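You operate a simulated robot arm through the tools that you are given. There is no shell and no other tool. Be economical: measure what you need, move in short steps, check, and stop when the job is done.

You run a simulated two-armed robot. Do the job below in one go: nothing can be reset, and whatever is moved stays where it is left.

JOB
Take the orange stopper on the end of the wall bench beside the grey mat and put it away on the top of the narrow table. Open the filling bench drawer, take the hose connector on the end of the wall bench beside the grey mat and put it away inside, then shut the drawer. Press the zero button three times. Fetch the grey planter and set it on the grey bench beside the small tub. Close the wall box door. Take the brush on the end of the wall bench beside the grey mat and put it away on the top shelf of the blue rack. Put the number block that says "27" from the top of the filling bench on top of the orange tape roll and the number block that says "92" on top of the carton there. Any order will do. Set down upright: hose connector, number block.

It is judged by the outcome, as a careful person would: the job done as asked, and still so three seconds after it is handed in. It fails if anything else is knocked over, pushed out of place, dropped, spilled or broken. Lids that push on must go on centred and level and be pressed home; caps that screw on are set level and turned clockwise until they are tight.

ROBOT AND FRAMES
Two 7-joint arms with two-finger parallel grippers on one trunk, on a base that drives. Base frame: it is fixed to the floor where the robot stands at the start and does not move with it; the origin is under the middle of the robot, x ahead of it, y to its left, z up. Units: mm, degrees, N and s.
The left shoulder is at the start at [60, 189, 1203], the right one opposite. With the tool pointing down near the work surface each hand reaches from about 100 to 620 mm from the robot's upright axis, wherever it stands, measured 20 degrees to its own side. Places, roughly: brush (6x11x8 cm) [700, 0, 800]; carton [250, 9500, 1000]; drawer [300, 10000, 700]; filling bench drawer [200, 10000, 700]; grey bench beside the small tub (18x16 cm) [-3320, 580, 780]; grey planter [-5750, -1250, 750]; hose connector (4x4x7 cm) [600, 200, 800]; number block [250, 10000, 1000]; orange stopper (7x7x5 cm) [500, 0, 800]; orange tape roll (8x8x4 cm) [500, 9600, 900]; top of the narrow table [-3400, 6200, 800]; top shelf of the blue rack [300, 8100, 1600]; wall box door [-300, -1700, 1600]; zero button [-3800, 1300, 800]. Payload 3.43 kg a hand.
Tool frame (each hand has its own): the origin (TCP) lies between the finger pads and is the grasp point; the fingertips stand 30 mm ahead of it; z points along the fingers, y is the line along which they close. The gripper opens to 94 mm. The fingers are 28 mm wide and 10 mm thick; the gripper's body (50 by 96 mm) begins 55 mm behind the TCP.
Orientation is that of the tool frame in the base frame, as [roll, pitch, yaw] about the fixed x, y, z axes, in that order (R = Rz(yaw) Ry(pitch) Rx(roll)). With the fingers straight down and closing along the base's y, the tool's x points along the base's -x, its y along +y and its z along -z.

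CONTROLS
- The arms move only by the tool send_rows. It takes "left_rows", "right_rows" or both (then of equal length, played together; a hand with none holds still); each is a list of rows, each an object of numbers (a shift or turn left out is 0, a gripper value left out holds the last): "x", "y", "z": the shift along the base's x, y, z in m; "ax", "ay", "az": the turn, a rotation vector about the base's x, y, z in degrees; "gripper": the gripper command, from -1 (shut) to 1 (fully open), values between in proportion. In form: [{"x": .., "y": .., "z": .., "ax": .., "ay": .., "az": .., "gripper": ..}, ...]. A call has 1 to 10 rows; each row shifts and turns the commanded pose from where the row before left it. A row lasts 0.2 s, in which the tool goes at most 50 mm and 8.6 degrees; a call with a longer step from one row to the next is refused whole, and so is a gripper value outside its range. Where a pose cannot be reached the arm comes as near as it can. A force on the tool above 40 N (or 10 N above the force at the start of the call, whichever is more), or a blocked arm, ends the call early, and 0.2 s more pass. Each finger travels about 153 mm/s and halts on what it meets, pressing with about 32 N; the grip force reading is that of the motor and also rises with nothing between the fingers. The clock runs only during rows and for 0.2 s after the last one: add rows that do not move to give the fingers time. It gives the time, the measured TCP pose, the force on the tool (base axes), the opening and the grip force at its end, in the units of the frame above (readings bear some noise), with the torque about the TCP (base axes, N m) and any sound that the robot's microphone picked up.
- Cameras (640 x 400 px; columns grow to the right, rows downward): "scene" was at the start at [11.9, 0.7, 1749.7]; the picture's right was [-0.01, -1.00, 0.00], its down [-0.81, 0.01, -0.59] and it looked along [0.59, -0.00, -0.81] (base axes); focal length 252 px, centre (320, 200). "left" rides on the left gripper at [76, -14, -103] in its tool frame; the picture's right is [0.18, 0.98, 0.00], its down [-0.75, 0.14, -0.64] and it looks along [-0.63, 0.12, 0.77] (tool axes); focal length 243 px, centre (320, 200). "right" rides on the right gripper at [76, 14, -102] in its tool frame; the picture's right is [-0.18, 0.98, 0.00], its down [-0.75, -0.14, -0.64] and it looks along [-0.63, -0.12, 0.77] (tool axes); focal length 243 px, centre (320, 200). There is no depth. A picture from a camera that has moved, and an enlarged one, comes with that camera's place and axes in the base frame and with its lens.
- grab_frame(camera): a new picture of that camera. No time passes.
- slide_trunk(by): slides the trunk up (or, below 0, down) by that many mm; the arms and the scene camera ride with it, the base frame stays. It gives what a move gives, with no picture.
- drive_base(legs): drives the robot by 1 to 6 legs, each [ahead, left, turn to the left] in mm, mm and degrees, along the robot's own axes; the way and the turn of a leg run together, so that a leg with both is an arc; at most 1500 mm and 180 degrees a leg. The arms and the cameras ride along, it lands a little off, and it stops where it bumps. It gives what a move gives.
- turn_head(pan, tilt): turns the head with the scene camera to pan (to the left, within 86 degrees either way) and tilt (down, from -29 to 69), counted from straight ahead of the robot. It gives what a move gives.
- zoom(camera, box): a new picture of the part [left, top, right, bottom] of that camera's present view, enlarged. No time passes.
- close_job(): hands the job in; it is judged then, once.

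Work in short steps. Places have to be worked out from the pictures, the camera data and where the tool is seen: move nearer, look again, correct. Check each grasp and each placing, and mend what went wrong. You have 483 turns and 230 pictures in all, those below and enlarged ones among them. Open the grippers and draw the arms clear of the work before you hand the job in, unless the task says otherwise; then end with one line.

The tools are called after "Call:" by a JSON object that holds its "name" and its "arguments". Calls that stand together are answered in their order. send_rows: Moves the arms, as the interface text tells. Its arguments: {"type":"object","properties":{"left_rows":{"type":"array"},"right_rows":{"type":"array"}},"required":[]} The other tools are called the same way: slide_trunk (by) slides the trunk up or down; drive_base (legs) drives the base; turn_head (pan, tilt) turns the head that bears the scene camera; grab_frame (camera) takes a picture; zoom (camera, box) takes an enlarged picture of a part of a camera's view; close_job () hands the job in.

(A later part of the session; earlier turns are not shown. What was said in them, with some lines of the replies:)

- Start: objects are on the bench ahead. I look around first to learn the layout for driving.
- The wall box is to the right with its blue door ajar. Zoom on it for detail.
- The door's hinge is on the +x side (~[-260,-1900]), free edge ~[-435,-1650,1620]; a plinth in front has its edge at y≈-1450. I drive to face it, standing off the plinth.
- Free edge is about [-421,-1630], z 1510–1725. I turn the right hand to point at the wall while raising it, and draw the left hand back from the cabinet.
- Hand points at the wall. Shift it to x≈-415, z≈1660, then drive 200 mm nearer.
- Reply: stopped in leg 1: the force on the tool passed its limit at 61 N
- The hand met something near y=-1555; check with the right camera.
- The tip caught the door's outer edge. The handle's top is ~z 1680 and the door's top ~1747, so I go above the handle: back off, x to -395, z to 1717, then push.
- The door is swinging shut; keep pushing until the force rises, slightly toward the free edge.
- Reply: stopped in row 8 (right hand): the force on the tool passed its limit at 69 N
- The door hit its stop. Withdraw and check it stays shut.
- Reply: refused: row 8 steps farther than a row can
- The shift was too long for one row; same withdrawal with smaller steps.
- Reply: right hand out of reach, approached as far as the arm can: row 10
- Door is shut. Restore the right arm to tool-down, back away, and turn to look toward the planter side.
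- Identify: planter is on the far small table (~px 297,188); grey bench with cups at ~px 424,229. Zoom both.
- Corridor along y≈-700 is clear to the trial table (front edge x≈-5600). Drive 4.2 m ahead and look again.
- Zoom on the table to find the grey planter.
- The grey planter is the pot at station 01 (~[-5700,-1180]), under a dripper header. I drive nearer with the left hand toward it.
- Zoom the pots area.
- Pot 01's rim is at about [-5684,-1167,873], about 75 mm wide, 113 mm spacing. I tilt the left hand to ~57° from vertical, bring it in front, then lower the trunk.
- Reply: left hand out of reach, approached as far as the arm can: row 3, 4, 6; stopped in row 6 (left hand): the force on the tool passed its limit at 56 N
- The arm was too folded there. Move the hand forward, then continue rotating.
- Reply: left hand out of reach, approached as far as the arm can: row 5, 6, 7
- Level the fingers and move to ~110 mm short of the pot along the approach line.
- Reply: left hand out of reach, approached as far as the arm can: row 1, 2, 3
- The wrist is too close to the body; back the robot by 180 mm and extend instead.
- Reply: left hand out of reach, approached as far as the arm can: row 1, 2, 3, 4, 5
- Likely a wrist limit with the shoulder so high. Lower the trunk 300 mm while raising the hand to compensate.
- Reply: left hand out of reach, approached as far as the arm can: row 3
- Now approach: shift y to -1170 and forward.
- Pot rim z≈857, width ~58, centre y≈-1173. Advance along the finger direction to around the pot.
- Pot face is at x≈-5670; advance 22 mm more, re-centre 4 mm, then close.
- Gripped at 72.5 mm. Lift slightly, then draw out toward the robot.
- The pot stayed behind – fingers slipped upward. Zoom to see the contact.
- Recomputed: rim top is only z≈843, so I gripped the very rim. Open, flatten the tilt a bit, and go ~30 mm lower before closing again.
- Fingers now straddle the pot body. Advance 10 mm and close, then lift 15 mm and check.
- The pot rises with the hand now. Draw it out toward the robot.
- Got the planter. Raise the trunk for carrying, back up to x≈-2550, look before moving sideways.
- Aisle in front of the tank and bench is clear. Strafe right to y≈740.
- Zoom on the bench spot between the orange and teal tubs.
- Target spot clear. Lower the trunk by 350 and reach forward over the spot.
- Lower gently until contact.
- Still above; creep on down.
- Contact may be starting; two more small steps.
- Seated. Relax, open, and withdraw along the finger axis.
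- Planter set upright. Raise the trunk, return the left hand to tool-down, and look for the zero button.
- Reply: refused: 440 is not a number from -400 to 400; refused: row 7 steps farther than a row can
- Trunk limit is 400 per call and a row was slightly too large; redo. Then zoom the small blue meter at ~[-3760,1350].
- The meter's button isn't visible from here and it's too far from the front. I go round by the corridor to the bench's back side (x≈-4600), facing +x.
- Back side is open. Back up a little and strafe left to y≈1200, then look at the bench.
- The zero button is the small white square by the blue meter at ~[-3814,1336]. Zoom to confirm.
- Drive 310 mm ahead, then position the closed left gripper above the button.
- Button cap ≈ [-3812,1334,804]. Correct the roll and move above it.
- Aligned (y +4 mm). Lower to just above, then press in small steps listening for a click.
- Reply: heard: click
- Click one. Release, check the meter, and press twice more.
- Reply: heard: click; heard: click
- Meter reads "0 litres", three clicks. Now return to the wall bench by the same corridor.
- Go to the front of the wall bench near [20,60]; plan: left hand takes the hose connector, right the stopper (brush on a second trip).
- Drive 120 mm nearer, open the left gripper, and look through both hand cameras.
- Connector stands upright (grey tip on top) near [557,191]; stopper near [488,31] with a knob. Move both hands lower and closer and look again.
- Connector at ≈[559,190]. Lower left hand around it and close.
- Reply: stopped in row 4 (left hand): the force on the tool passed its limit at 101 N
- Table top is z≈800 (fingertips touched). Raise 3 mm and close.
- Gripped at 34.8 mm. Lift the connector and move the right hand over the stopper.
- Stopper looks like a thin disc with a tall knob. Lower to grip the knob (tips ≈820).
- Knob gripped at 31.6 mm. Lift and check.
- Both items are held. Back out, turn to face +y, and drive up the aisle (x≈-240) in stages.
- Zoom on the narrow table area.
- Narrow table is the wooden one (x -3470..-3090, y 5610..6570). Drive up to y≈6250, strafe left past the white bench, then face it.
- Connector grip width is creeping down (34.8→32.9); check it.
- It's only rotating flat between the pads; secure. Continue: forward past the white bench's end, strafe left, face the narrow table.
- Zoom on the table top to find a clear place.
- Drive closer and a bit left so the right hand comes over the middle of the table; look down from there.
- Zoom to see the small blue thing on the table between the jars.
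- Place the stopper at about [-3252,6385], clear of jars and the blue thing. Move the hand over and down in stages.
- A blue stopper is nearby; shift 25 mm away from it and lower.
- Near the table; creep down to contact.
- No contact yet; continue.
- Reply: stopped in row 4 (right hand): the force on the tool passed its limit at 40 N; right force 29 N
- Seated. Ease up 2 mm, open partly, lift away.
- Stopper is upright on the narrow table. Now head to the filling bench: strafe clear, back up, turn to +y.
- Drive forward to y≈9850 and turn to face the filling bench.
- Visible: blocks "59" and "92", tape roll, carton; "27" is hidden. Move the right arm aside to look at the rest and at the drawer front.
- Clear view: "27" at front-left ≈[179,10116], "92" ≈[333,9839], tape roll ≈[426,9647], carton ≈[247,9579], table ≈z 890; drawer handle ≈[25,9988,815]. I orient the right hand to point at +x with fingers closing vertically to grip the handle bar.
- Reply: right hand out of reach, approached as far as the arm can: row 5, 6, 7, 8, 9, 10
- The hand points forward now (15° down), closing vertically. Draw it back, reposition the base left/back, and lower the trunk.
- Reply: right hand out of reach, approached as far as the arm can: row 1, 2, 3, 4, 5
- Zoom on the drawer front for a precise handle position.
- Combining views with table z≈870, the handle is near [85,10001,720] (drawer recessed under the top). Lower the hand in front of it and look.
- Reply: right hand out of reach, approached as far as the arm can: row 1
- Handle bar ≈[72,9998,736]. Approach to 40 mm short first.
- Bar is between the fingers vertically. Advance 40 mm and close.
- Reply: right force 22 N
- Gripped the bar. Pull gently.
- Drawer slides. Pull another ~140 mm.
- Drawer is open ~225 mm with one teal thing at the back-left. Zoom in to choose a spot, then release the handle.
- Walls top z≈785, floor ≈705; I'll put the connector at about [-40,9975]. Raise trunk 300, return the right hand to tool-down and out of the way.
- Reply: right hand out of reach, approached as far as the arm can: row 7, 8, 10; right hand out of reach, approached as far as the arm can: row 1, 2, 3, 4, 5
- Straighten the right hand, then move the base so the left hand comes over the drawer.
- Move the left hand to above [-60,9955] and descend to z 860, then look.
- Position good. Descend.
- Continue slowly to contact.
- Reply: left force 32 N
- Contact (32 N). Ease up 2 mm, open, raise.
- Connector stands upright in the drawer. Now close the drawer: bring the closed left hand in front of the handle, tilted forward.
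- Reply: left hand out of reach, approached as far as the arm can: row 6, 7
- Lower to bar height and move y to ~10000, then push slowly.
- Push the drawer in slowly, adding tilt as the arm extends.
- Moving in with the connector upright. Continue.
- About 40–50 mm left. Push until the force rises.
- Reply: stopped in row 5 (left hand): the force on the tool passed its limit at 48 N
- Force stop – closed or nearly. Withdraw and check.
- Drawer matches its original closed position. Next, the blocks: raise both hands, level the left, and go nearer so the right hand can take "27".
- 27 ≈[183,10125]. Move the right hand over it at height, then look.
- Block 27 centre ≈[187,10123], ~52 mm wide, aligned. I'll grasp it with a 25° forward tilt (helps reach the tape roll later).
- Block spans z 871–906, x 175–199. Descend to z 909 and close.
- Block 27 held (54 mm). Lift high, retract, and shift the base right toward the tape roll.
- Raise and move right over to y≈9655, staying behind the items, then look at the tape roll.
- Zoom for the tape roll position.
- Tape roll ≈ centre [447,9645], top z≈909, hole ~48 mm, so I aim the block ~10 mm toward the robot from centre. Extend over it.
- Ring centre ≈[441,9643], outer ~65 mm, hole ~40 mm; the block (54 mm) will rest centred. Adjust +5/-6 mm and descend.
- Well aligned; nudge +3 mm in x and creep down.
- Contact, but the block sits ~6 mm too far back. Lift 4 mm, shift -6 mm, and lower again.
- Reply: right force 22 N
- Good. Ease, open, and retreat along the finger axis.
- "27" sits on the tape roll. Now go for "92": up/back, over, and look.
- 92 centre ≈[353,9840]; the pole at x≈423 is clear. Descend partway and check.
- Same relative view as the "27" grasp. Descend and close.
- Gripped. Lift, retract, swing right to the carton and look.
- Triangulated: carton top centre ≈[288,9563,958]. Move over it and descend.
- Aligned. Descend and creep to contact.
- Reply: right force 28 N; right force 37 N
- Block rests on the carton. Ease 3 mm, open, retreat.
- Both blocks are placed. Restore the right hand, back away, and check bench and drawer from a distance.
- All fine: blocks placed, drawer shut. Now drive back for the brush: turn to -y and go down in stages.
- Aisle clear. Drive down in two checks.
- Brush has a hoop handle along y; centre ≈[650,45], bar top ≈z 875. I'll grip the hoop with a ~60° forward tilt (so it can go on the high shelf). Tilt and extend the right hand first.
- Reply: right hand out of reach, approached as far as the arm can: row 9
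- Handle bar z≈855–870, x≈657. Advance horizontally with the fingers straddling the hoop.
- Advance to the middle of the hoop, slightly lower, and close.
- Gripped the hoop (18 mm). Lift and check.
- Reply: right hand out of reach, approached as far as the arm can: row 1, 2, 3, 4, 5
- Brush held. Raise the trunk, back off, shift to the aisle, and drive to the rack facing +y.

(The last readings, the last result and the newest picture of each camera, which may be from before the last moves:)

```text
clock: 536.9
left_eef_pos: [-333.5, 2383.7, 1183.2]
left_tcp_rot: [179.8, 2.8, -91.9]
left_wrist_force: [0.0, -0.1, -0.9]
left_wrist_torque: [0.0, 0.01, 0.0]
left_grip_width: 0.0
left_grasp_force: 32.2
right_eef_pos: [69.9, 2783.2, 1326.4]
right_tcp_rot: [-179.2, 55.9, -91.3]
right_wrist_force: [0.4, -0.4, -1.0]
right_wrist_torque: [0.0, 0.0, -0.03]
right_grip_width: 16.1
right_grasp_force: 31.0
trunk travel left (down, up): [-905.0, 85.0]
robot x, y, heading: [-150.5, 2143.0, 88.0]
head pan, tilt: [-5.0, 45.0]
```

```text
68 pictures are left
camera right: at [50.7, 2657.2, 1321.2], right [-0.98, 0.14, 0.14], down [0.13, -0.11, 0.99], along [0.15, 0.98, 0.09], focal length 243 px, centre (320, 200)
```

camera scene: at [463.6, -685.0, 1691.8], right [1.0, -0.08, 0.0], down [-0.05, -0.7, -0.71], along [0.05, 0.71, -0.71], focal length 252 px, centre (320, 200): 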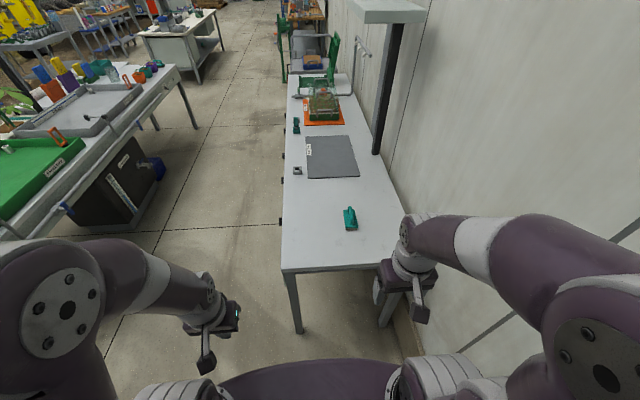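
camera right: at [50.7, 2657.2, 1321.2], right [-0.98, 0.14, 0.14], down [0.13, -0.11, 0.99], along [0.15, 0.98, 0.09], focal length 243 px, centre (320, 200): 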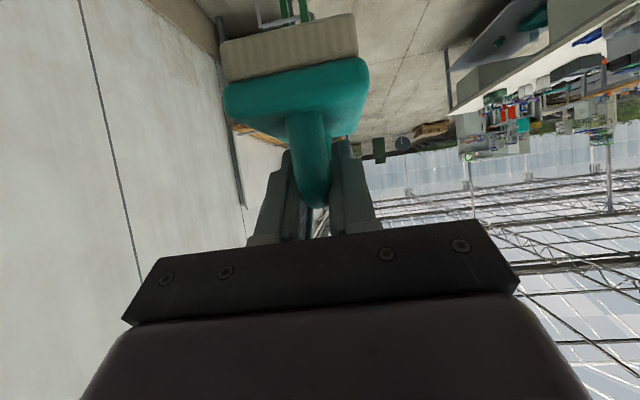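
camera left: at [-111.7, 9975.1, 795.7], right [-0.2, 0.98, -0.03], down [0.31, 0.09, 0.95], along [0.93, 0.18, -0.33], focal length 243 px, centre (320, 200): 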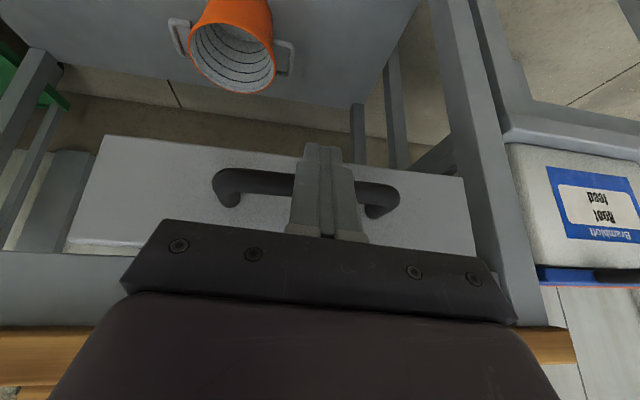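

Brush still held (slight settling). Correct heading and continue to y≈6900.

Call:
{"name": "drive_base", "arguments": {"legs": [[0, 170, 3], [1500, 0, 0], [1500, 0, 0], [1500, 0, 0], [250, 0, 0]]}}

Call:
{"name": "turn_head", "arguments": {"pan": -25, "tilt": 20}}

Call:
{"name": "grab_frame", "arguments": {"camera": "scene"}}

Call:
{"name": "grab_frame", "arguments": {"camera": "right"}}

```text
clock: 560.9
left_eef_pos: [-540.0, 7132.9, 1184.1]
left_tcp_rot: [179.8, 2.9, -88.7]
left_wrist_force: [-0.3, -0.5, -0.2]
left_wrist_torque: [0.02, -0.01, -0.01]
left_grip_width: 0.3
left_grasp_force: 31.9
right_eef_pos: [-159.8, 7555.2, 1327.2]
right_tcp_rot: [-179.1, 55.9, -88.0]
right_wrist_force: [-0.1, 0.8, -1.3]
right_wrist_torque: [0.02, 0.04, 0.04]
right_grip_width: 16.0
right_grasp_force: 31.9
trunk travel left (down, up): [-905.0, 85.0]
robot x, y, heading: [-346.1, 6903.1, 91.4]
head pan, tilt: [-5.0, 45.0]
```

```text
clock: 561.7
left_eef_pos: [-539.5, 7134.9, 1183.3]
left_tcp_rot: [179.8, 2.6, -88.7]
left_wrist_force: [-0.5, 0.5, -0.8]
left_wrist_torque: [0.03, -0.01, 0.01]
left_grip_width: 0.0
left_grasp_force: 32.0
right_eef_pos: [-159.6, 7556.9, 1325.6]
right_tcp_rot: [-179.1, 55.8, -88.0]
right_wrist_force: [-0.5, -0.1, -1.3]
right_wrist_torque: [-0.04, 0.01, 0.0]
right_grip_width: 16.0
right_grasp_force: 31.7
trunk travel left (down, up): [-905.0, 85.0]
robot x, y, heading: [-341.8, 6903.6, 91.5]
head pan, tilt: [-25.0, 20.0]
```

```text
67 pictures are left
camera scene: at [-306.2, 6931.3, 1830.3], right [0.92, -0.4, 0.0], down [-0.14, -0.31, -0.94], along [0.38, 0.86, -0.34], focal length 252 px, centre (320, 200)
```

scene: 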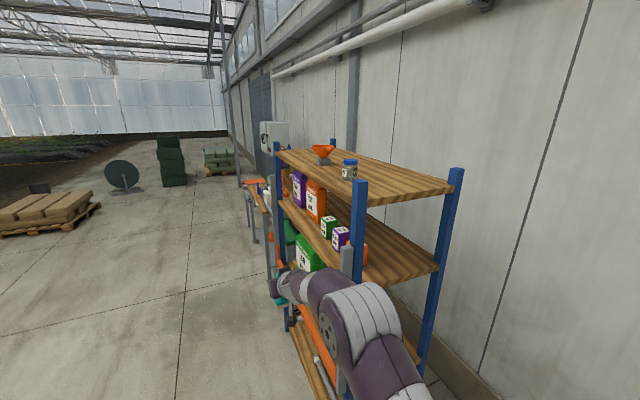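

```text
66 pictures are left
camera right: at [-171.4, 7429.2, 1320.9], right [-0.99, 0.08, 0.14], down [0.13, -0.11, 0.99], along [0.1, 0.99, 0.09], focal length 243 px, centre (320, 200)
```

right: 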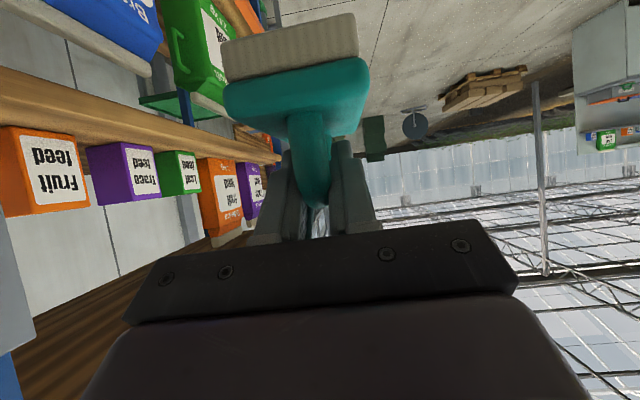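

The hand is close to the rack; strafe left away first, then go alongside and turn to face it.

Call:
{"name": "drive_base", "arguments": {"legs": [[0, 520, 0], [1150, 0, 0], [0, 0, -91]]}}

Call:
{"name": "turn_head", "arguments": {"pan": -5, "tilt": 15}}

Call:
{"name": "grab_frame", "arguments": {"camera": "scene"}}

```text
clock: 574.2
left_eef_pos: [-631.9, 8253.2, 1182.5]
left_tcp_rot: [179.7, 2.7, 178.8]
left_wrist_force: [0.2, -0.1, 0.2]
left_wrist_torque: [0.02, 0.01, 0.0]
left_grip_width: 0.3
left_grasp_force: 31.5
right_eef_pos: [-227.7, 7856.6, 1326.3]
right_tcp_rot: [-179.1, 55.9, 179.4]
right_wrist_force: [0.4, -0.6, -1.7]
right_wrist_torque: [-0.01, 0.07, 0.0]
right_grip_width: 16.1
right_grasp_force: 31.9
trunk travel left (down, up): [-905.0, 85.0]
robot x, y, heading: [-873.6, 8068.0, -1.1]
head pan, tilt: [-25.0, 20.0]
```

```text
clock: 575.0
left_eef_pos: [-633.0, 8252.8, 1182.7]
left_tcp_rot: [179.9, 2.6, 178.8]
left_wrist_force: [0.1, 0.4, 0.3]
left_wrist_torque: [-0.05, -0.01, -0.01]
left_grip_width: 0.0
left_grasp_force: 32.1
right_eef_pos: [-226.6, 7856.4, 1325.3]
right_tcp_rot: [-179.1, 55.8, 179.4]
right_wrist_force: [-0.5, 0.6, -1.1]
right_wrist_torque: [-0.05, 0.02, -0.02]
right_grip_width: 15.9
right_grasp_force: 32.1
trunk travel left (down, up): [-905.0, 85.0]
robot x, y, heading: [-871.2, 8066.0, -0.9]
head pan, tilt: [-5.0, 15.0]
```

```text
65 pictures are left
camera scene: at [-839.6, 8059.4, 1838.5], right [-0.11, -0.99, 0.0], down [-0.26, 0.03, -0.97], along [0.96, -0.1, -0.26], focal length 252 px, centre (320, 200)
```

scene: 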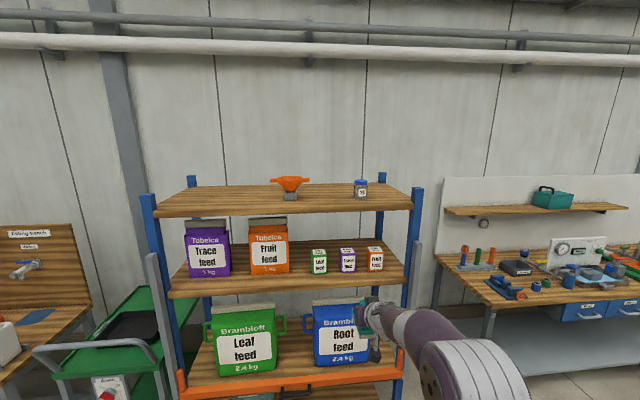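

Raise the trunk the rest of the way to see the top shelf and triangulate.

Call:
{"name": "slide_trunk", "arguments": {"by": 83}}

Call:
{"name": "drive_base", "arguments": {"legs": [[150, 0, 1]]}}

Call:
{"name": "turn_head", "arguments": {"pan": -5, "tilt": 25}}

Call:
{"name": "grab_frame", "arguments": {"camera": "scene"}}

```text
clock: 576.2
left_eef_pos: [-632.8, 8253.2, 1266.6]
left_tcp_rot: [179.8, 2.7, 178.8]
left_wrist_force: [-0.2, 0.2, -0.4]
left_wrist_torque: [0.01, 0.02, 0.01]
left_grip_width: 0.0
left_grasp_force: 31.6
right_eef_pos: [-227.4, 7856.3, 1408.4]
right_tcp_rot: [-179.1, 55.9, 179.4]
right_wrist_force: [0.4, 0.2, -0.3]
right_wrist_torque: [-0.02, -0.02, 0.03]
right_grip_width: 15.8
right_grasp_force: 32.1
trunk travel left (down, up): [-988.0, 2.0]
robot x, y, heading: [-867.9, 8066.2, -1.2]
head pan, tilt: [-5.0, 15.0]
```

```text
clock: 577.6
left_eef_pos: [-487.8, 8256.6, 1266.9]
left_tcp_rot: [179.8, 2.9, 179.9]
left_wrist_force: [-0.7, -0.2, 0.7]
left_wrist_torque: [0.02, -0.01, 0.02]
left_grip_width: 0.3
left_grasp_force: 31.8
right_eef_pos: [-75.6, 7865.6, 1411.1]
right_tcp_rot: [-179.2, 56.1, -179.4]
right_wrist_force: [-0.4, 0.7, -1.4]
right_wrist_torque: [0.0, 0.01, 0.03]
right_grip_width: 15.8
right_grasp_force: 31.8
trunk travel left (down, up): [-988.0, 2.0]
robot x, y, heading: [-722.5, 8066.2, -0.0]
head pan, tilt: [-5.0, 15.0]
```

```text
clock: 578.3
left_eef_pos: [-485.5, 8256.6, 1265.4]
left_tcp_rot: [179.8, 2.6, -180.0]
left_wrist_force: [0.0, -0.8, 0.1]
left_wrist_torque: [0.02, 0.0, 0.05]
left_grip_width: 0.1
left_grasp_force: 31.8
right_eef_pos: [-73.4, 7866.4, 1409.7]
right_tcp_rot: [-179.1, 55.9, -179.4]
right_wrist_force: [0.6, -0.3, -0.6]
right_wrist_torque: [0.02, 0.03, 0.0]
right_grip_width: 15.7
right_grasp_force: 31.4
trunk travel left (down, up): [-988.0, 2.0]
robot x, y, heading: [-719.2, 8067.3, -0.0]
head pan, tilt: [-5.0, 25.0]
```

```text
64 pictures are left
camera scene: at [-689.8, 8058.7, 1905.4], right [-0.09, -1.0, 0.0], down [-0.42, 0.04, -0.91], along [0.9, -0.08, -0.42], focal length 252 px, centre (320, 200)
```

scene: 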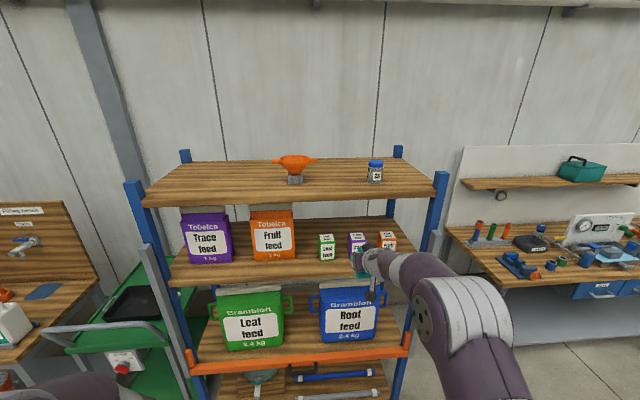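

Top shelf: front x≈11, z≈1598, y 7630–8517; jar at y≈7800, funnel at y≈8080. I'll place the brush around [120,7945]. Raise the hand clear of the shelf edge first.

Call:
{"name": "send_rows", "arguments": {"right_rows": [{"x": -0.04}, {"x": -0.03, "z": 0.02}, {"z": 0.04}, {"z": 0.04}, {"z": 0.04}, {"z": 0.04}, {"z": 0.04}, {"z": 0.04}, {"z": 0.04}, {"z": 0.04}]}}

Call:
{"name": "grab_frame", "arguments": {"camera": "scene"}}

Call:
{"name": "grab_frame", "arguments": {"camera": "right"}}

```text
clock: 580.5
left_eef_pos: [-485.2, 8255.3, 1265.7]
left_tcp_rot: [179.8, 2.7, -179.9]
left_wrist_force: [-0.4, -0.7, 0.1]
left_wrist_torque: [-0.01, 0.02, 0.0]
left_grip_width: 0.0
left_grasp_force: 31.7
right_eef_pos: [-138.4, 7859.2, 1493.6]
right_tcp_rot: [-177.2, 57.2, -179.5]
right_wrist_force: [0.4, -0.2, -0.9]
right_wrist_torque: [0.0, 0.0, -0.03]
right_grip_width: 16.1
right_grasp_force: 32.3
right hand out of reach, approached as far as the arm can: row 4, 5, 6, 7, 8, 9, 10
trunk travel left (down, up): [-988.0, 2.0]
robot x, y, heading: [-719.8, 8069.4, -0.1]
head pan, tilt: [-5.0, 25.0]
```

```text
63 pictures are left
camera scene: at [-688.3, 8058.6, 1905.3], right [-0.09, -1.0, 0.0], down [-0.42, 0.04, -0.91], along [0.9, -0.08, -0.42], focal length 252 px, centre (320, 200)
```

scene: 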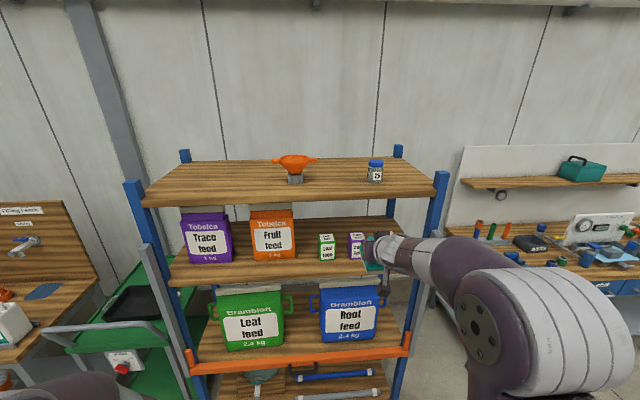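

```text
62 pictures are left
camera right: at [-265.4, 7877.7, 1486.5], right [0.13, 0.98, 0.13], down [-0.13, -0.11, 0.98], along [0.98, -0.14, 0.12], focal length 243 px, centre (320, 200)
```

right: 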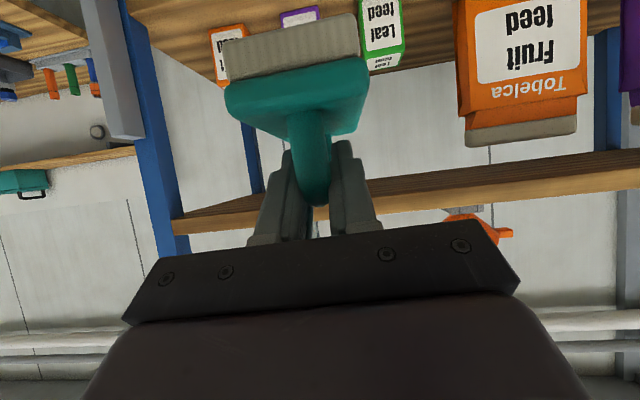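

The arm can't rise further so folded. Back the robot 200 mm, extend the hand forward and try raising again.

Call:
{"name": "drive_base", "arguments": {"legs": [[-220, 0, 0]]}}

Call:
{"name": "send_rows", "arguments": {"right_rows": [{"x": 0.04}, {"x": 0.04}, {"x": 0.04, "z": 0.02}, {"z": 0.03}, {"z": 0.03}, {"z": 0.03}, {"z": 0.03}]}}

```text
clock: 582.2
left_eef_pos: [-703.4, 8255.4, 1265.1]
left_tcp_rot: [179.8, 2.6, 179.9]
left_wrist_force: [-0.6, -0.2, 0.2]
left_wrist_torque: [0.01, 0.03, 0.01]
left_grip_width: 0.0
left_grasp_force: 32.2
right_eef_pos: [-357.7, 7859.7, 1493.9]
right_tcp_rot: [-177.3, 56.9, -179.5]
right_wrist_force: [0.3, 0.0, -0.9]
right_wrist_torque: [-0.04, 0.01, 0.01]
right_grip_width: 16.0
right_grasp_force: 31.9
trunk travel left (down, up): [-988.0, 2.0]
robot x, y, heading: [-942.1, 8065.5, 0.0]
head pan, tilt: [-5.0, 25.0]
```

```text
clock: 583.8
left_eef_pos: [-708.0, 8257.0, 1266.1]
left_tcp_rot: [179.9, 2.9, 179.9]
left_wrist_force: [0.6, -0.2, 0.0]
left_wrist_torque: [-0.03, 0.04, -0.05]
left_grip_width: 0.0
left_grasp_force: 32.4
right_eef_pos: [-241.6, 7858.7, 1632.8]
right_tcp_rot: [-177.2, 57.0, -179.5]
right_wrist_force: [0.1, 0.5, -0.5]
right_wrist_torque: [-0.02, 0.02, 0.01]
right_grip_width: 16.1
right_grasp_force: 31.8
trunk travel left (down, up): [-988.0, 2.0]
robot x, y, heading: [-944.1, 8066.0, -0.1]
head pan, tilt: [-5.0, 25.0]
```

Extended it works. Raise to z≈1725, then drive forward/left to bring the brush over the shelf.

Call:
{"name": "send_rows", "arguments": {"right_rows": [{"z": 0.03, "ax": 1}, {"z": 0.03}, {"z": 0.03}]}}

Call:
{"name": "drive_base", "arguments": {"legs": [[0, 85, 0], [200, 0, 0]]}}

Call:
{"name": "grab_frame", "arguments": {"camera": "scene"}}

Call:
{"name": "grab_frame", "arguments": {"camera": "right"}}

```text
clock: 584.6
left_eef_pos: [-708.9, 8255.9, 1266.3]
left_tcp_rot: [179.8, 2.6, 179.9]
left_wrist_force: [-0.2, -0.3, -0.7]
left_wrist_torque: [0.0, -0.04, 0.0]
left_grip_width: 0.0
left_grasp_force: 32.7
right_eef_pos: [-258.6, 7861.1, 1677.1]
right_tcp_rot: [-179.2, 57.2, 179.0]
right_wrist_force: [-1.0, 0.0, -1.4]
right_wrist_torque: [-0.03, 0.02, -0.02]
right_grip_width: 15.9
right_grasp_force: 31.6
right hand out of reach, approached as far as the arm can: row 2, 3
trunk travel left (down, up): [-988.0, 2.0]
robot x, y, heading: [-940.1, 8066.0, 0.1]
head pan, tilt: [-5.0, 25.0]
```

```text
clock: 586.9
left_eef_pos: [-512.3, 8339.6, 1266.3]
left_tcp_rot: [179.6, 3.0, -179.9]
left_wrist_force: [-0.8, 0.0, 0.4]
left_wrist_torque: [-0.01, -0.02, 0.0]
left_grip_width: 0.0
left_grasp_force: 33.0
right_eef_pos: [-62.1, 7941.3, 1678.4]
right_tcp_rot: [-179.3, 57.3, 178.9]
right_wrist_force: [-1.1, 0.4, -1.6]
right_wrist_torque: [0.02, -0.01, 0.03]
right_grip_width: 16.3
right_grasp_force: 32.2
trunk travel left (down, up): [-988.0, 2.0]
robot x, y, heading: [-742.1, 8146.0, -0.2]
head pan, tilt: [-5.0, 25.0]
```

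```text
61 pictures are left
camera scene: at [-719.4, 8141.0, 1905.5], right [-0.09, -1.0, 0.0], down [-0.42, 0.04, -0.91], along [0.9, -0.08, -0.42], focal length 252 px, centre (320, 200)
```

scene: 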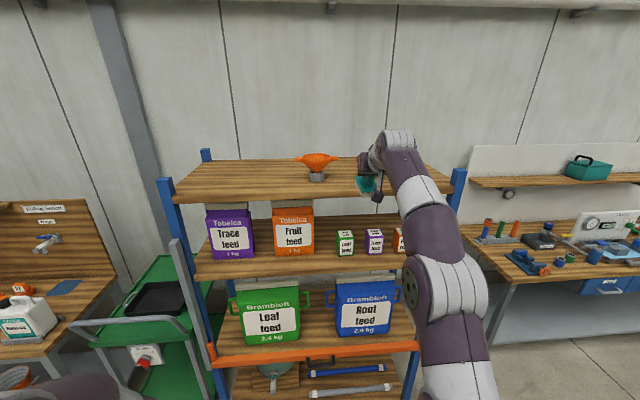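

```text
60 pictures are left
camera right: at [-190.2, 7961.0, 1670.5], right [0.13, 0.98, 0.15], down [-0.14, -0.13, 0.98], along [0.98, -0.15, 0.12], focal length 243 px, centre (320, 200)
```

right: 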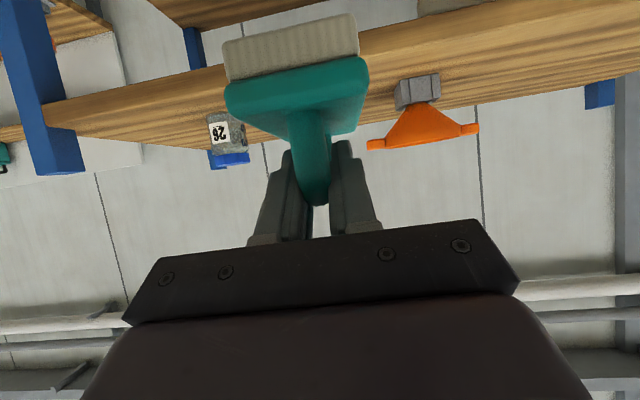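

Zoom to judge the brush's clearance over the shelf edge.

Call:
{"name": "zoom", "arguments": {"camera": "right", "box": [40, 0, 520, 220]}}

Call:
{"name": "zoom", "arguments": {"camera": "scene", "box": [290, 120, 450, 220]}}

```text
1.33 times, centred on (280, 110) of right
camera zoom: at [-190.2, 7961.0, 1670.5], right [0.13, 0.98, 0.15], down [-0.14, -0.13, 0.98], along [0.98, -0.15, 0.12], focal length 324 px, centre (373, 320)
```

zoom: 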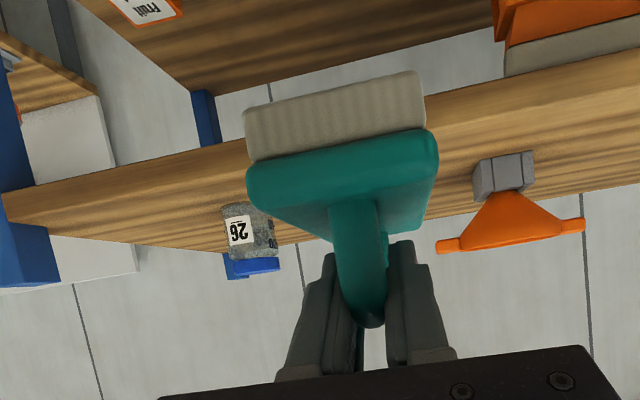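

```text
4.00 times, centred on (370, 170) of scene
camera zoom: at [-719.4, 8141.0, 1905.5], right [-0.09, -1.0, 0.0], down [-0.42, 0.04, -0.91], along [0.9, -0.08, -0.42], focal length 1009 px, centre (120, 320)
```

zoom: 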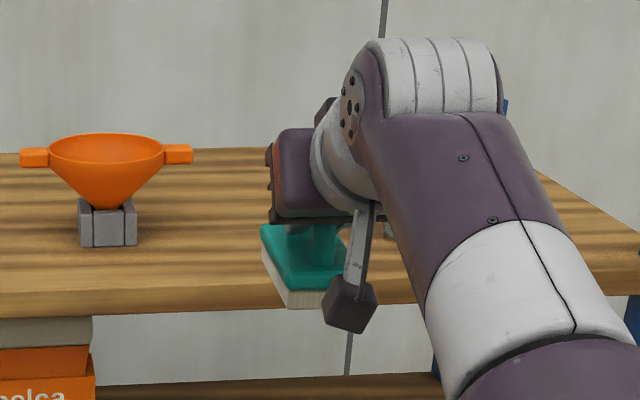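

Far end of the brush has ~15 mm clearance (brush ~7° nose-down). Level it by 7°, then drive forward 175 mm.

Call:
{"name": "send_rows", "arguments": {"right_rows": [{"ay": -3.5}, {"ay": -3.5, "z": 0.005}]}}

Call:
{"name": "drive_base", "arguments": {"legs": [[175, 0, 0]]}}

Call:
{"name": "zoom", "arguments": {"camera": "scene", "box": [290, 120, 450, 220]}}

Call:
{"name": "grab_frame", "arguments": {"camera": "right"}}

```text
clock: 587.5
left_eef_pos: [-511.6, 8341.3, 1266.6]
left_tcp_rot: [179.8, 2.9, 180.0]
left_wrist_force: [0.0, 0.5, 0.4]
left_wrist_torque: [-0.03, 0.04, 0.01]
left_grip_width: 0.0
left_grasp_force: 31.8
right_eef_pos: [-60.9, 7944.7, 1684.2]
right_tcp_rot: [-179.6, 64.3, 178.6]
right_wrist_force: [-0.8, 0.7, -0.5]
right_wrist_torque: [-0.02, -0.04, 0.01]
right_grip_width: 15.9
right_grasp_force: 31.7
trunk travel left (down, up): [-988.0, 2.0]
robot x, y, heading: [-743.7, 8150.1, -0.0]
head pan, tilt: [-5.0, 25.0]
```

```text
clock: 589.0
left_eef_pos: [-336.9, 8341.5, 1265.8]
left_tcp_rot: [179.8, 2.8, 179.9]
left_wrist_force: [0.4, -0.1, 0.2]
left_wrist_torque: [0.01, 0.01, 0.0]
left_grip_width: 0.2
left_grasp_force: 31.7
right_eef_pos: [113.1, 7945.8, 1683.8]
right_tcp_rot: [-179.5, 64.4, 178.9]
right_wrist_force: [0.5, 0.6, -0.8]
right_wrist_torque: [0.0, 0.03, -0.03]
right_grip_width: 16.0
right_grasp_force: 32.2
trunk travel left (down, up): [-988.0, 2.0]
robot x, y, heading: [-567.6, 8151.0, -0.1]
head pan, tilt: [-5.0, 25.0]
```

```text
4.00 times, centred on (370, 170) of scene
camera zoom: at [-543.9, 8143.3, 1905.5], right [-0.09, -1.0, 0.0], down [-0.42, 0.04, -0.91], along [0.9, -0.08, -0.42], focal length 1009 px, centre (120, 320)
```

zoom: 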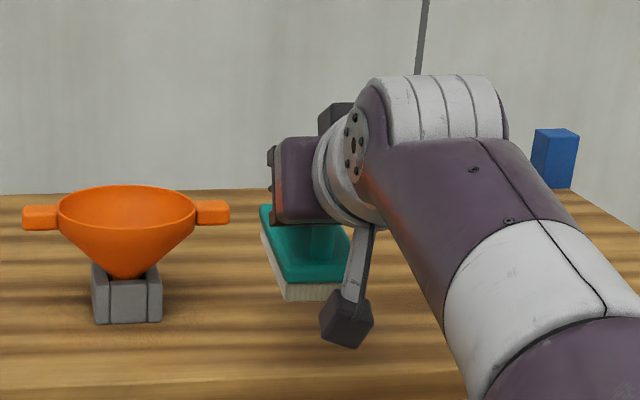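

```text
56 pictures are left
camera right: at [-12.6, 7963.3, 1661.4], right [0.11, 0.98, 0.16], down [-0.26, -0.13, 0.96], along [0.96, -0.15, 0.24], focal length 243 px, centre (320, 200)
```

right: 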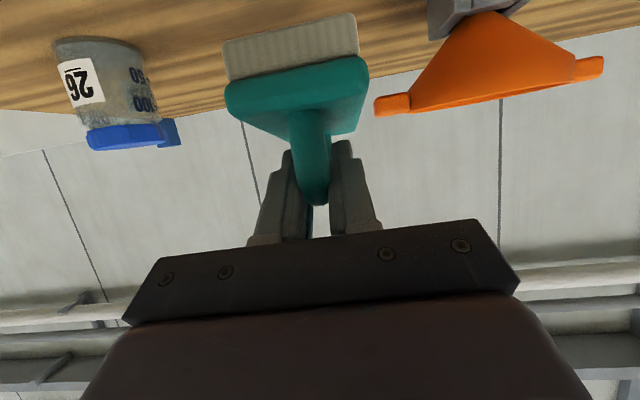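

Over the shelf. Creep down to contact.

Call:
{"name": "send_rows", "arguments": {"right_rows": [{"z": -0.004}, {"z": -0.004}, {"z": -0.004}, {}]}}

Call:
{"name": "send_rows", "arguments": {"right_rows": [{"z": -0.003}, {"z": -0.003}, {}]}}

```text
clock: 590.0
left_eef_pos: [-333.3, 8340.8, 1265.7]
left_tcp_rot: [179.8, 2.6, -180.0]
left_wrist_force: [0.7, 0.2, 0.8]
left_wrist_torque: [0.01, 0.01, -0.02]
left_grip_width: 0.2
left_grasp_force: 32.3
right_eef_pos: [119.6, 7944.5, 1670.1]
right_tcp_rot: [-179.4, 64.1, 178.9]
right_wrist_force: [-0.7, 0.6, -1.1]
right_wrist_torque: [-0.02, 0.02, -0.01]
right_grip_width: 16.0
right_grasp_force: 32.1
trunk travel left (down, up): [-988.0, 2.0]
robot x, y, heading: [-569.6, 8150.5, 0.0]
head pan, tilt: [-5.0, 25.0]
```

```text
clock: 590.8
left_eef_pos: [-334.0, 8340.8, 1266.9]
left_tcp_rot: [179.8, 2.7, -179.9]
left_wrist_force: [-0.5, 0.2, 0.2]
left_wrist_torque: [0.0, 0.01, 0.03]
left_grip_width: 0.2
left_grasp_force: 31.5
right_eef_pos: [116.5, 7944.7, 1665.3]
right_tcp_rot: [-179.5, 64.2, 178.8]
right_wrist_force: [0.5, 0.6, -0.7]
right_wrist_torque: [-0.02, 0.02, 0.01]
right_grip_width: 16.0
right_grasp_force: 31.9
trunk travel left (down, up): [-988.0, 2.0]
robot x, y, heading: [-567.5, 8150.1, 0.0]
head pan, tilt: [-5.0, 25.0]
```

Call:
{"name": "send_rows", "arguments": {"right_rows": [{"z": -0.003}, {"z": -0.003}, {}]}}

Call:
{"name": "send_rows", "arguments": {"right_rows": [{"z": -0.003}, {"z": -0.003}, {}]}}

Call:
{"name": "grab_frame", "arguments": {"camera": "right"}}

```text
clock: 591.6
left_eef_pos: [-334.2, 8339.9, 1266.1]
left_tcp_rot: [179.8, 2.8, 180.0]
left_wrist_force: [0.0, 0.2, -0.1]
left_wrist_torque: [-0.01, -0.01, -0.01]
left_grip_width: 0.0
left_grasp_force: 31.5
right_eef_pos: [116.9, 7946.3, 1658.7]
right_tcp_rot: [-179.6, 64.2, 178.8]
right_wrist_force: [-0.1, -1.0, -1.9]
right_wrist_torque: [0.01, 0.04, -0.02]
right_grip_width: 15.9
right_grasp_force: 32.1
trunk travel left (down, up): [-988.0, 2.0]
robot x, y, heading: [-567.3, 8151.7, 0.0]
head pan, tilt: [-5.0, 25.0]
```

```text
clock: 592.4
left_eef_pos: [-334.2, 8342.4, 1265.9]
left_tcp_rot: [179.8, 2.6, -179.9]
left_wrist_force: [0.1, -0.1, -0.5]
left_wrist_torque: [-0.01, 0.0, 0.02]
left_grip_width: 0.0
left_grasp_force: 32.4
right_eef_pos: [117.8, 7945.6, 1652.7]
right_tcp_rot: [-179.5, 64.2, 178.8]
right_wrist_force: [-0.3, 0.6, -1.0]
right_wrist_torque: [0.0, 0.01, -0.01]
right_grip_width: 15.7
right_grasp_force: 31.7
trunk travel left (down, up): [-988.0, 2.0]
robot x, y, heading: [-567.0, 8153.1, 0.1]
head pan, tilt: [-5.0, 25.0]
```

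```text
55 pictures are left
camera right: at [-8.1, 7963.4, 1629.8], right [0.11, 0.98, 0.16], down [-0.25, -0.13, 0.96], along [0.96, -0.15, 0.24], focal length 243 px, centre (320, 200)
```

right: 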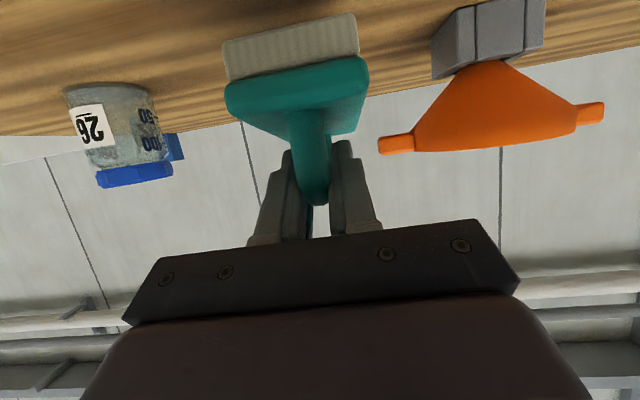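

No contact yet; keep creeping.

Call:
{"name": "send_rows", "arguments": {"right_rows": [{"z": -0.003}, {"z": -0.003}, {}]}}

Call:
{"name": "send_rows", "arguments": {"right_rows": [{"z": -0.003}, {"z": -0.003}, {}]}}

Call:
{"name": "zoom", "arguments": {"camera": "scene", "box": [290, 120, 450, 220]}}

```text
clock: 593.2
left_eef_pos: [-333.9, 8341.1, 1265.6]
left_tcp_rot: [179.8, 2.7, -180.0]
left_wrist_force: [0.5, -0.2, 0.3]
left_wrist_torque: [-0.02, -0.01, 0.01]
left_grip_width: 0.0
left_grasp_force: 31.7
right_eef_pos: [115.9, 7945.8, 1646.7]
right_tcp_rot: [-179.6, 64.2, 178.8]
right_wrist_force: [0.0, -0.6, -0.4]
right_wrist_torque: [-0.03, 0.05, -0.01]
right_grip_width: 16.3
right_grasp_force: 32.1
trunk travel left (down, up): [-988.0, 2.0]
robot x, y, heading: [-567.2, 8152.6, 0.1]
head pan, tilt: [-5.0, 25.0]
```

```text
clock: 594.0
left_eef_pos: [-333.7, 8340.3, 1265.9]
left_tcp_rot: [179.8, 2.8, -180.0]
left_wrist_force: [-0.3, -0.4, 0.5]
left_wrist_torque: [0.02, -0.02, -0.01]
left_grip_width: 0.0
left_grasp_force: 31.6
right_eef_pos: [118.3, 7944.2, 1641.1]
right_tcp_rot: [-179.4, 64.1, 178.8]
right_wrist_force: [-0.4, 0.2, -0.7]
right_wrist_torque: [-0.02, 0.01, 0.03]
right_grip_width: 16.1
right_grasp_force: 31.4
trunk travel left (down, up): [-988.0, 2.0]
robot x, y, heading: [-567.7, 8147.2, -0.0]
head pan, tilt: [-5.0, 25.0]
```

```text
4.00 times, centred on (370, 170) of scene
camera zoom: at [-538.3, 8143.5, 1905.3], right [-0.09, -1.0, 0.0], down [-0.42, 0.04, -0.91], along [0.9, -0.08, -0.42], focal length 1009 px, centre (120, 320)
```

zoom: 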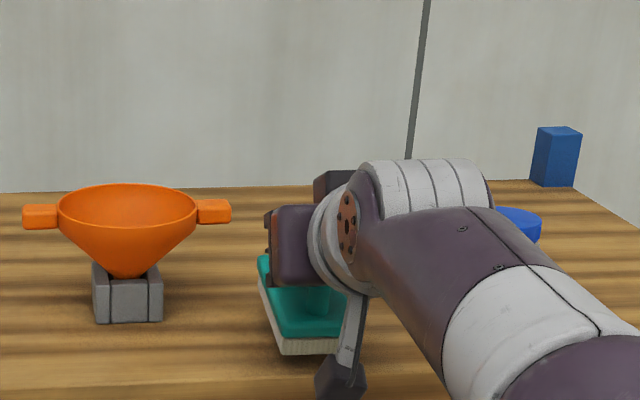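

Brush bottom is near z≈1585; continue gently.

Call:
{"name": "send_rows", "arguments": {"right_rows": [{"z": -0.002}, {"z": -0.002}, {"z": -0.002}, {}]}}

Call:
{"name": "send_rows", "arguments": {"right_rows": [{"z": -0.002}, {"z": -0.002}, {"z": -0.002}, {}]}}

Call:
{"name": "grab_frame", "arguments": {"camera": "right"}}

```text
clock: 595.0
left_eef_pos: [-333.9, 8340.0, 1265.6]
left_tcp_rot: [179.8, 2.7, 179.9]
left_wrist_force: [-0.1, -0.1, -0.2]
left_wrist_torque: [-0.02, 0.01, 0.02]
left_grip_width: 0.0
left_grasp_force: 32.2
right_eef_pos: [116.6, 7945.6, 1634.6]
right_tcp_rot: [-179.4, 64.2, 178.9]
right_wrist_force: [0.5, 0.1, -0.8]
right_wrist_torque: [-0.01, 0.01, 0.0]
right_grip_width: 16.0
right_grasp_force: 32.4
trunk travel left (down, up): [-988.0, 2.0]
robot x, y, heading: [-570.3, 8147.5, 0.0]
head pan, tilt: [-5.0, 25.0]
```

```text
clock: 596.0
left_eef_pos: [-334.4, 8342.2, 1266.5]
left_tcp_rot: [179.8, 2.7, -180.0]
left_wrist_force: [0.6, 0.4, 0.7]
left_wrist_torque: [-0.01, -0.01, 0.02]
left_grip_width: 0.1
left_grasp_force: 31.6
right_eef_pos: [117.4, 7946.9, 1629.0]
right_tcp_rot: [-179.5, 64.2, 178.7]
right_wrist_force: [-0.7, 0.3, -1.6]
right_wrist_torque: [-0.03, 0.01, -0.01]
right_grip_width: 16.1
right_grasp_force: 32.0
trunk travel left (down, up): [-988.0, 2.0]
robot x, y, heading: [-570.3, 8147.6, -0.1]
head pan, tilt: [-5.0, 25.0]
```

```text
53 pictures are left
camera right: at [-7.7, 7963.5, 1605.3], right [0.11, 0.98, 0.16], down [-0.25, -0.13, 0.96], along [0.96, -0.15, 0.24], focal length 243 px, centre (320, 200)
```

right: 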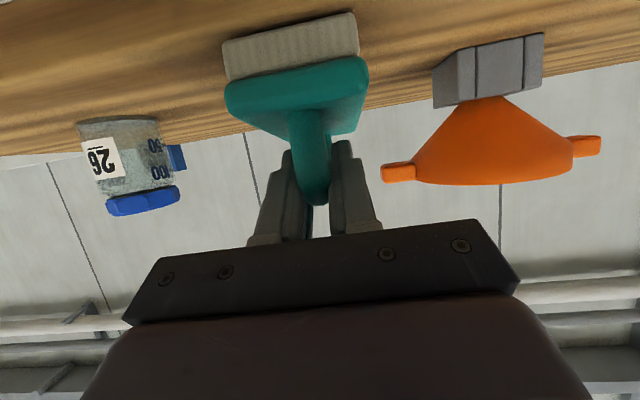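

Shelf surface is ≈1567; about 6 mm to go.

Call:
{"name": "send_rows", "arguments": {"right_rows": [{"z": -0.002}, {"z": -0.002}, {}]}}

Call:
{"name": "send_rows", "arguments": {"right_rows": [{"z": -0.002}, {"z": -0.002}, {}]}}

```text
clock: 596.8
left_eef_pos: [-334.1, 8341.5, 1265.9]
left_tcp_rot: [179.7, 2.8, 180.0]
left_wrist_force: [-0.1, -0.4, 0.2]
left_wrist_torque: [0.02, 0.01, 0.0]
left_grip_width: 0.0
left_grasp_force: 31.9
right_eef_pos: [116.5, 7945.7, 1627.5]
right_tcp_rot: [-179.4, 64.5, 178.9]
right_wrist_force: [5.0, -1.2, 9.9]
right_wrist_torque: [0.09, 0.01, -0.05]
right_grip_width: 16.1
right_grasp_force: 32.0
trunk travel left (down, up): [-988.0, 2.0]
robot x, y, heading: [-569.2, 8148.5, -0.1]
head pan, tilt: [-5.0, 25.0]
```

```text
clock: 597.6
left_eef_pos: [-335.9, 8341.2, 1266.3]
left_tcp_rot: [179.8, 2.9, -179.9]
left_wrist_force: [-0.7, 0.2, -1.1]
left_wrist_torque: [-0.01, 0.04, 0.01]
left_grip_width: 0.0
left_grasp_force: 31.9
right_eef_pos: [114.9, 7945.1, 1627.1]
right_tcp_rot: [-179.5, 65.0, 178.8]
right_wrist_force: [12.5, -5.6, 35.7]
right_wrist_torque: [0.02, 0.05, 0.02]
right_grip_width: 16.3
right_grasp_force: 31.7
trunk travel left (down, up): [-988.0, 2.0]
robot x, y, heading: [-569.4, 8153.0, -0.2]
head pan, tilt: [-5.0, 25.0]
```

Contact. Ease up, open, and retreat along the approach direction.

Call:
{"name": "send_rows", "arguments": {"right_rows": [{"z": 0.003}, {"gripper": -0.4}, {"gripper": 0}, {"gripper": 0.3}, {"gripper": 0.3}, {"x": -0.03, "z": 0.01}, {"x": -0.04, "z": 0.012}, {"x": -0.045}, {"x": -0.045}]}}

Call:
{"name": "grab_frame", "arguments": {"camera": "right"}}

Call:
{"name": "zoom", "arguments": {"camera": "scene", "box": [270, 110, 450, 220]}}

```text
clock: 599.6
left_eef_pos: [-335.8, 8340.2, 1266.9]
left_tcp_rot: [179.8, 2.9, -179.9]
left_wrist_force: [-0.6, -0.1, 0.1]
left_wrist_torque: [-0.01, -0.03, 0.02]
left_grip_width: 0.0
left_grasp_force: 32.3
right_eef_pos: [-46.1, 7945.7, 1645.9]
right_tcp_rot: [-179.3, 64.4, 178.7]
right_wrist_force: [-0.2, -0.4, -0.7]
right_wrist_torque: [-0.04, -0.02, 0.01]
right_grip_width: 61.1
right_grasp_force: 0.2
trunk travel left (down, up): [-988.0, 2.0]
robot x, y, heading: [-570.8, 8146.4, -0.0]
head pan, tilt: [-5.0, 25.0]
```

```text
52 pictures are left
camera right: at [-171.9, 7963.9, 1622.7], right [0.11, 0.98, 0.16], down [-0.26, -0.13, 0.96], along [0.96, -0.15, 0.24], focal length 243 px, centre (320, 200)
```

right: 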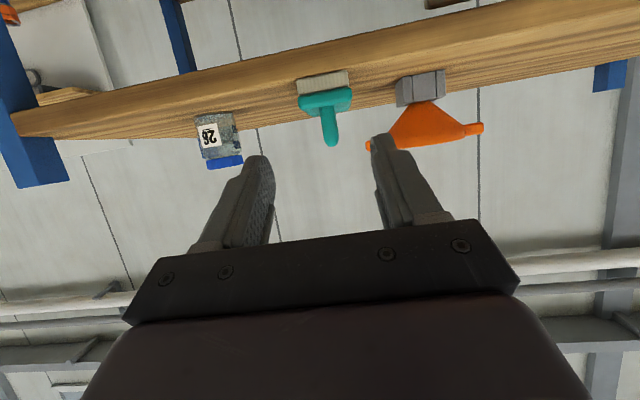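

```text
3.56 times, centred on (360, 165) of scene
camera zoom: at [-542.2, 8143.6, 1905.4], right [-0.09, -1.0, 0.0], down [-0.42, 0.04, -0.91], along [0.9, -0.08, -0.42], focal length 897 px, centre (178, 324)
```

zoom: 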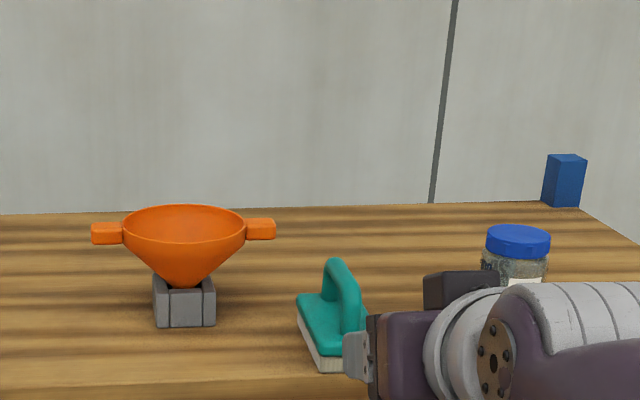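

Brush is upright on the top shelf. Back away, open both grippers, lower the arms clear, and take a final look.

Call:
{"name": "drive_base", "arguments": {"legs": [[-350, 0, 0]]}}

Call:
{"name": "send_rows", "arguments": {"left_rows": [{"gripper": 1}, {"gripper": 1}, {"gripper": 1}, {}], "right_rows": [{"gripper": 1}, {"gripper": 1}, {"x": -0.03, "z": -0.03}, {"x": -0.03, "z": -0.03}]}}

Call:
{"name": "zoom", "arguments": {"camera": "scene", "box": [160, 120, 480, 320]}}

```text
clock: 601.9
left_eef_pos: [-682.1, 8341.4, 1266.5]
left_tcp_rot: [179.8, 2.7, -180.0]
left_wrist_force: [0.2, 0.7, 0.0]
left_wrist_torque: [0.02, 0.01, -0.02]
left_grip_width: 0.2
left_grasp_force: 32.9
right_eef_pos: [-388.3, 7947.3, 1643.9]
right_tcp_rot: [-179.4, 64.1, 178.9]
right_wrist_force: [-0.2, 0.2, -0.6]
right_wrist_torque: [-0.03, 0.0, 0.0]
right_grip_width: 61.3
right_grasp_force: 0.1
trunk travel left (down, up): [-988.0, 2.0]
robot x, y, heading: [-918.4, 8150.3, -0.2]
head pan, tilt: [-5.0, 25.0]
```

```text
clock: 602.9
left_eef_pos: [-686.3, 8340.8, 1266.5]
left_tcp_rot: [179.8, 2.9, -180.0]
left_wrist_force: [0.2, -0.3, 0.2]
left_wrist_torque: [-0.01, -0.02, 0.03]
left_grip_width: 93.9
left_grasp_force: 0.1
right_eef_pos: [-453.6, 7946.4, 1585.7]
right_tcp_rot: [-179.5, 64.4, 179.0]
right_wrist_force: [-0.5, -0.1, -0.1]
right_wrist_torque: [0.03, -0.02, -0.01]
right_grip_width: 93.9
right_grasp_force: 0.0
trunk travel left (down, up): [-988.0, 2.0]
robot x, y, heading: [-917.2, 8147.0, -0.2]
head pan, tilt: [-5.0, 25.0]
```

```text
2.00 times, centred on (320, 220) of scene
camera zoom: at [-890.7, 8143.5, 1905.4], right [-0.09, -1.0, 0.0], down [-0.42, 0.04, -0.91], along [0.9, -0.08, -0.42], focal length 504 px, centre (320, 160)
```

zoom: 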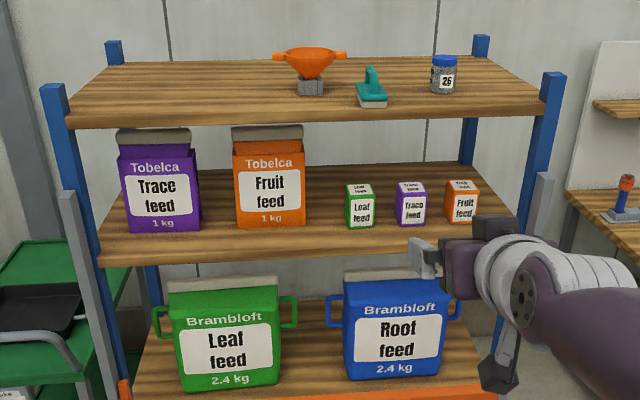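

All tasks look complete: the brush sits on the top shelf, and the arms are clear with both grippers open. Handing in.

Call:
{"name": "close_job", "arguments": {}}

```text
The job is handed in.
```

All the tasks were carried out and the job is handed in, with both grippers open and the arms clear. The connector was upright when last seen before the drawer shut, and I didn't reopen the drawer to check it.
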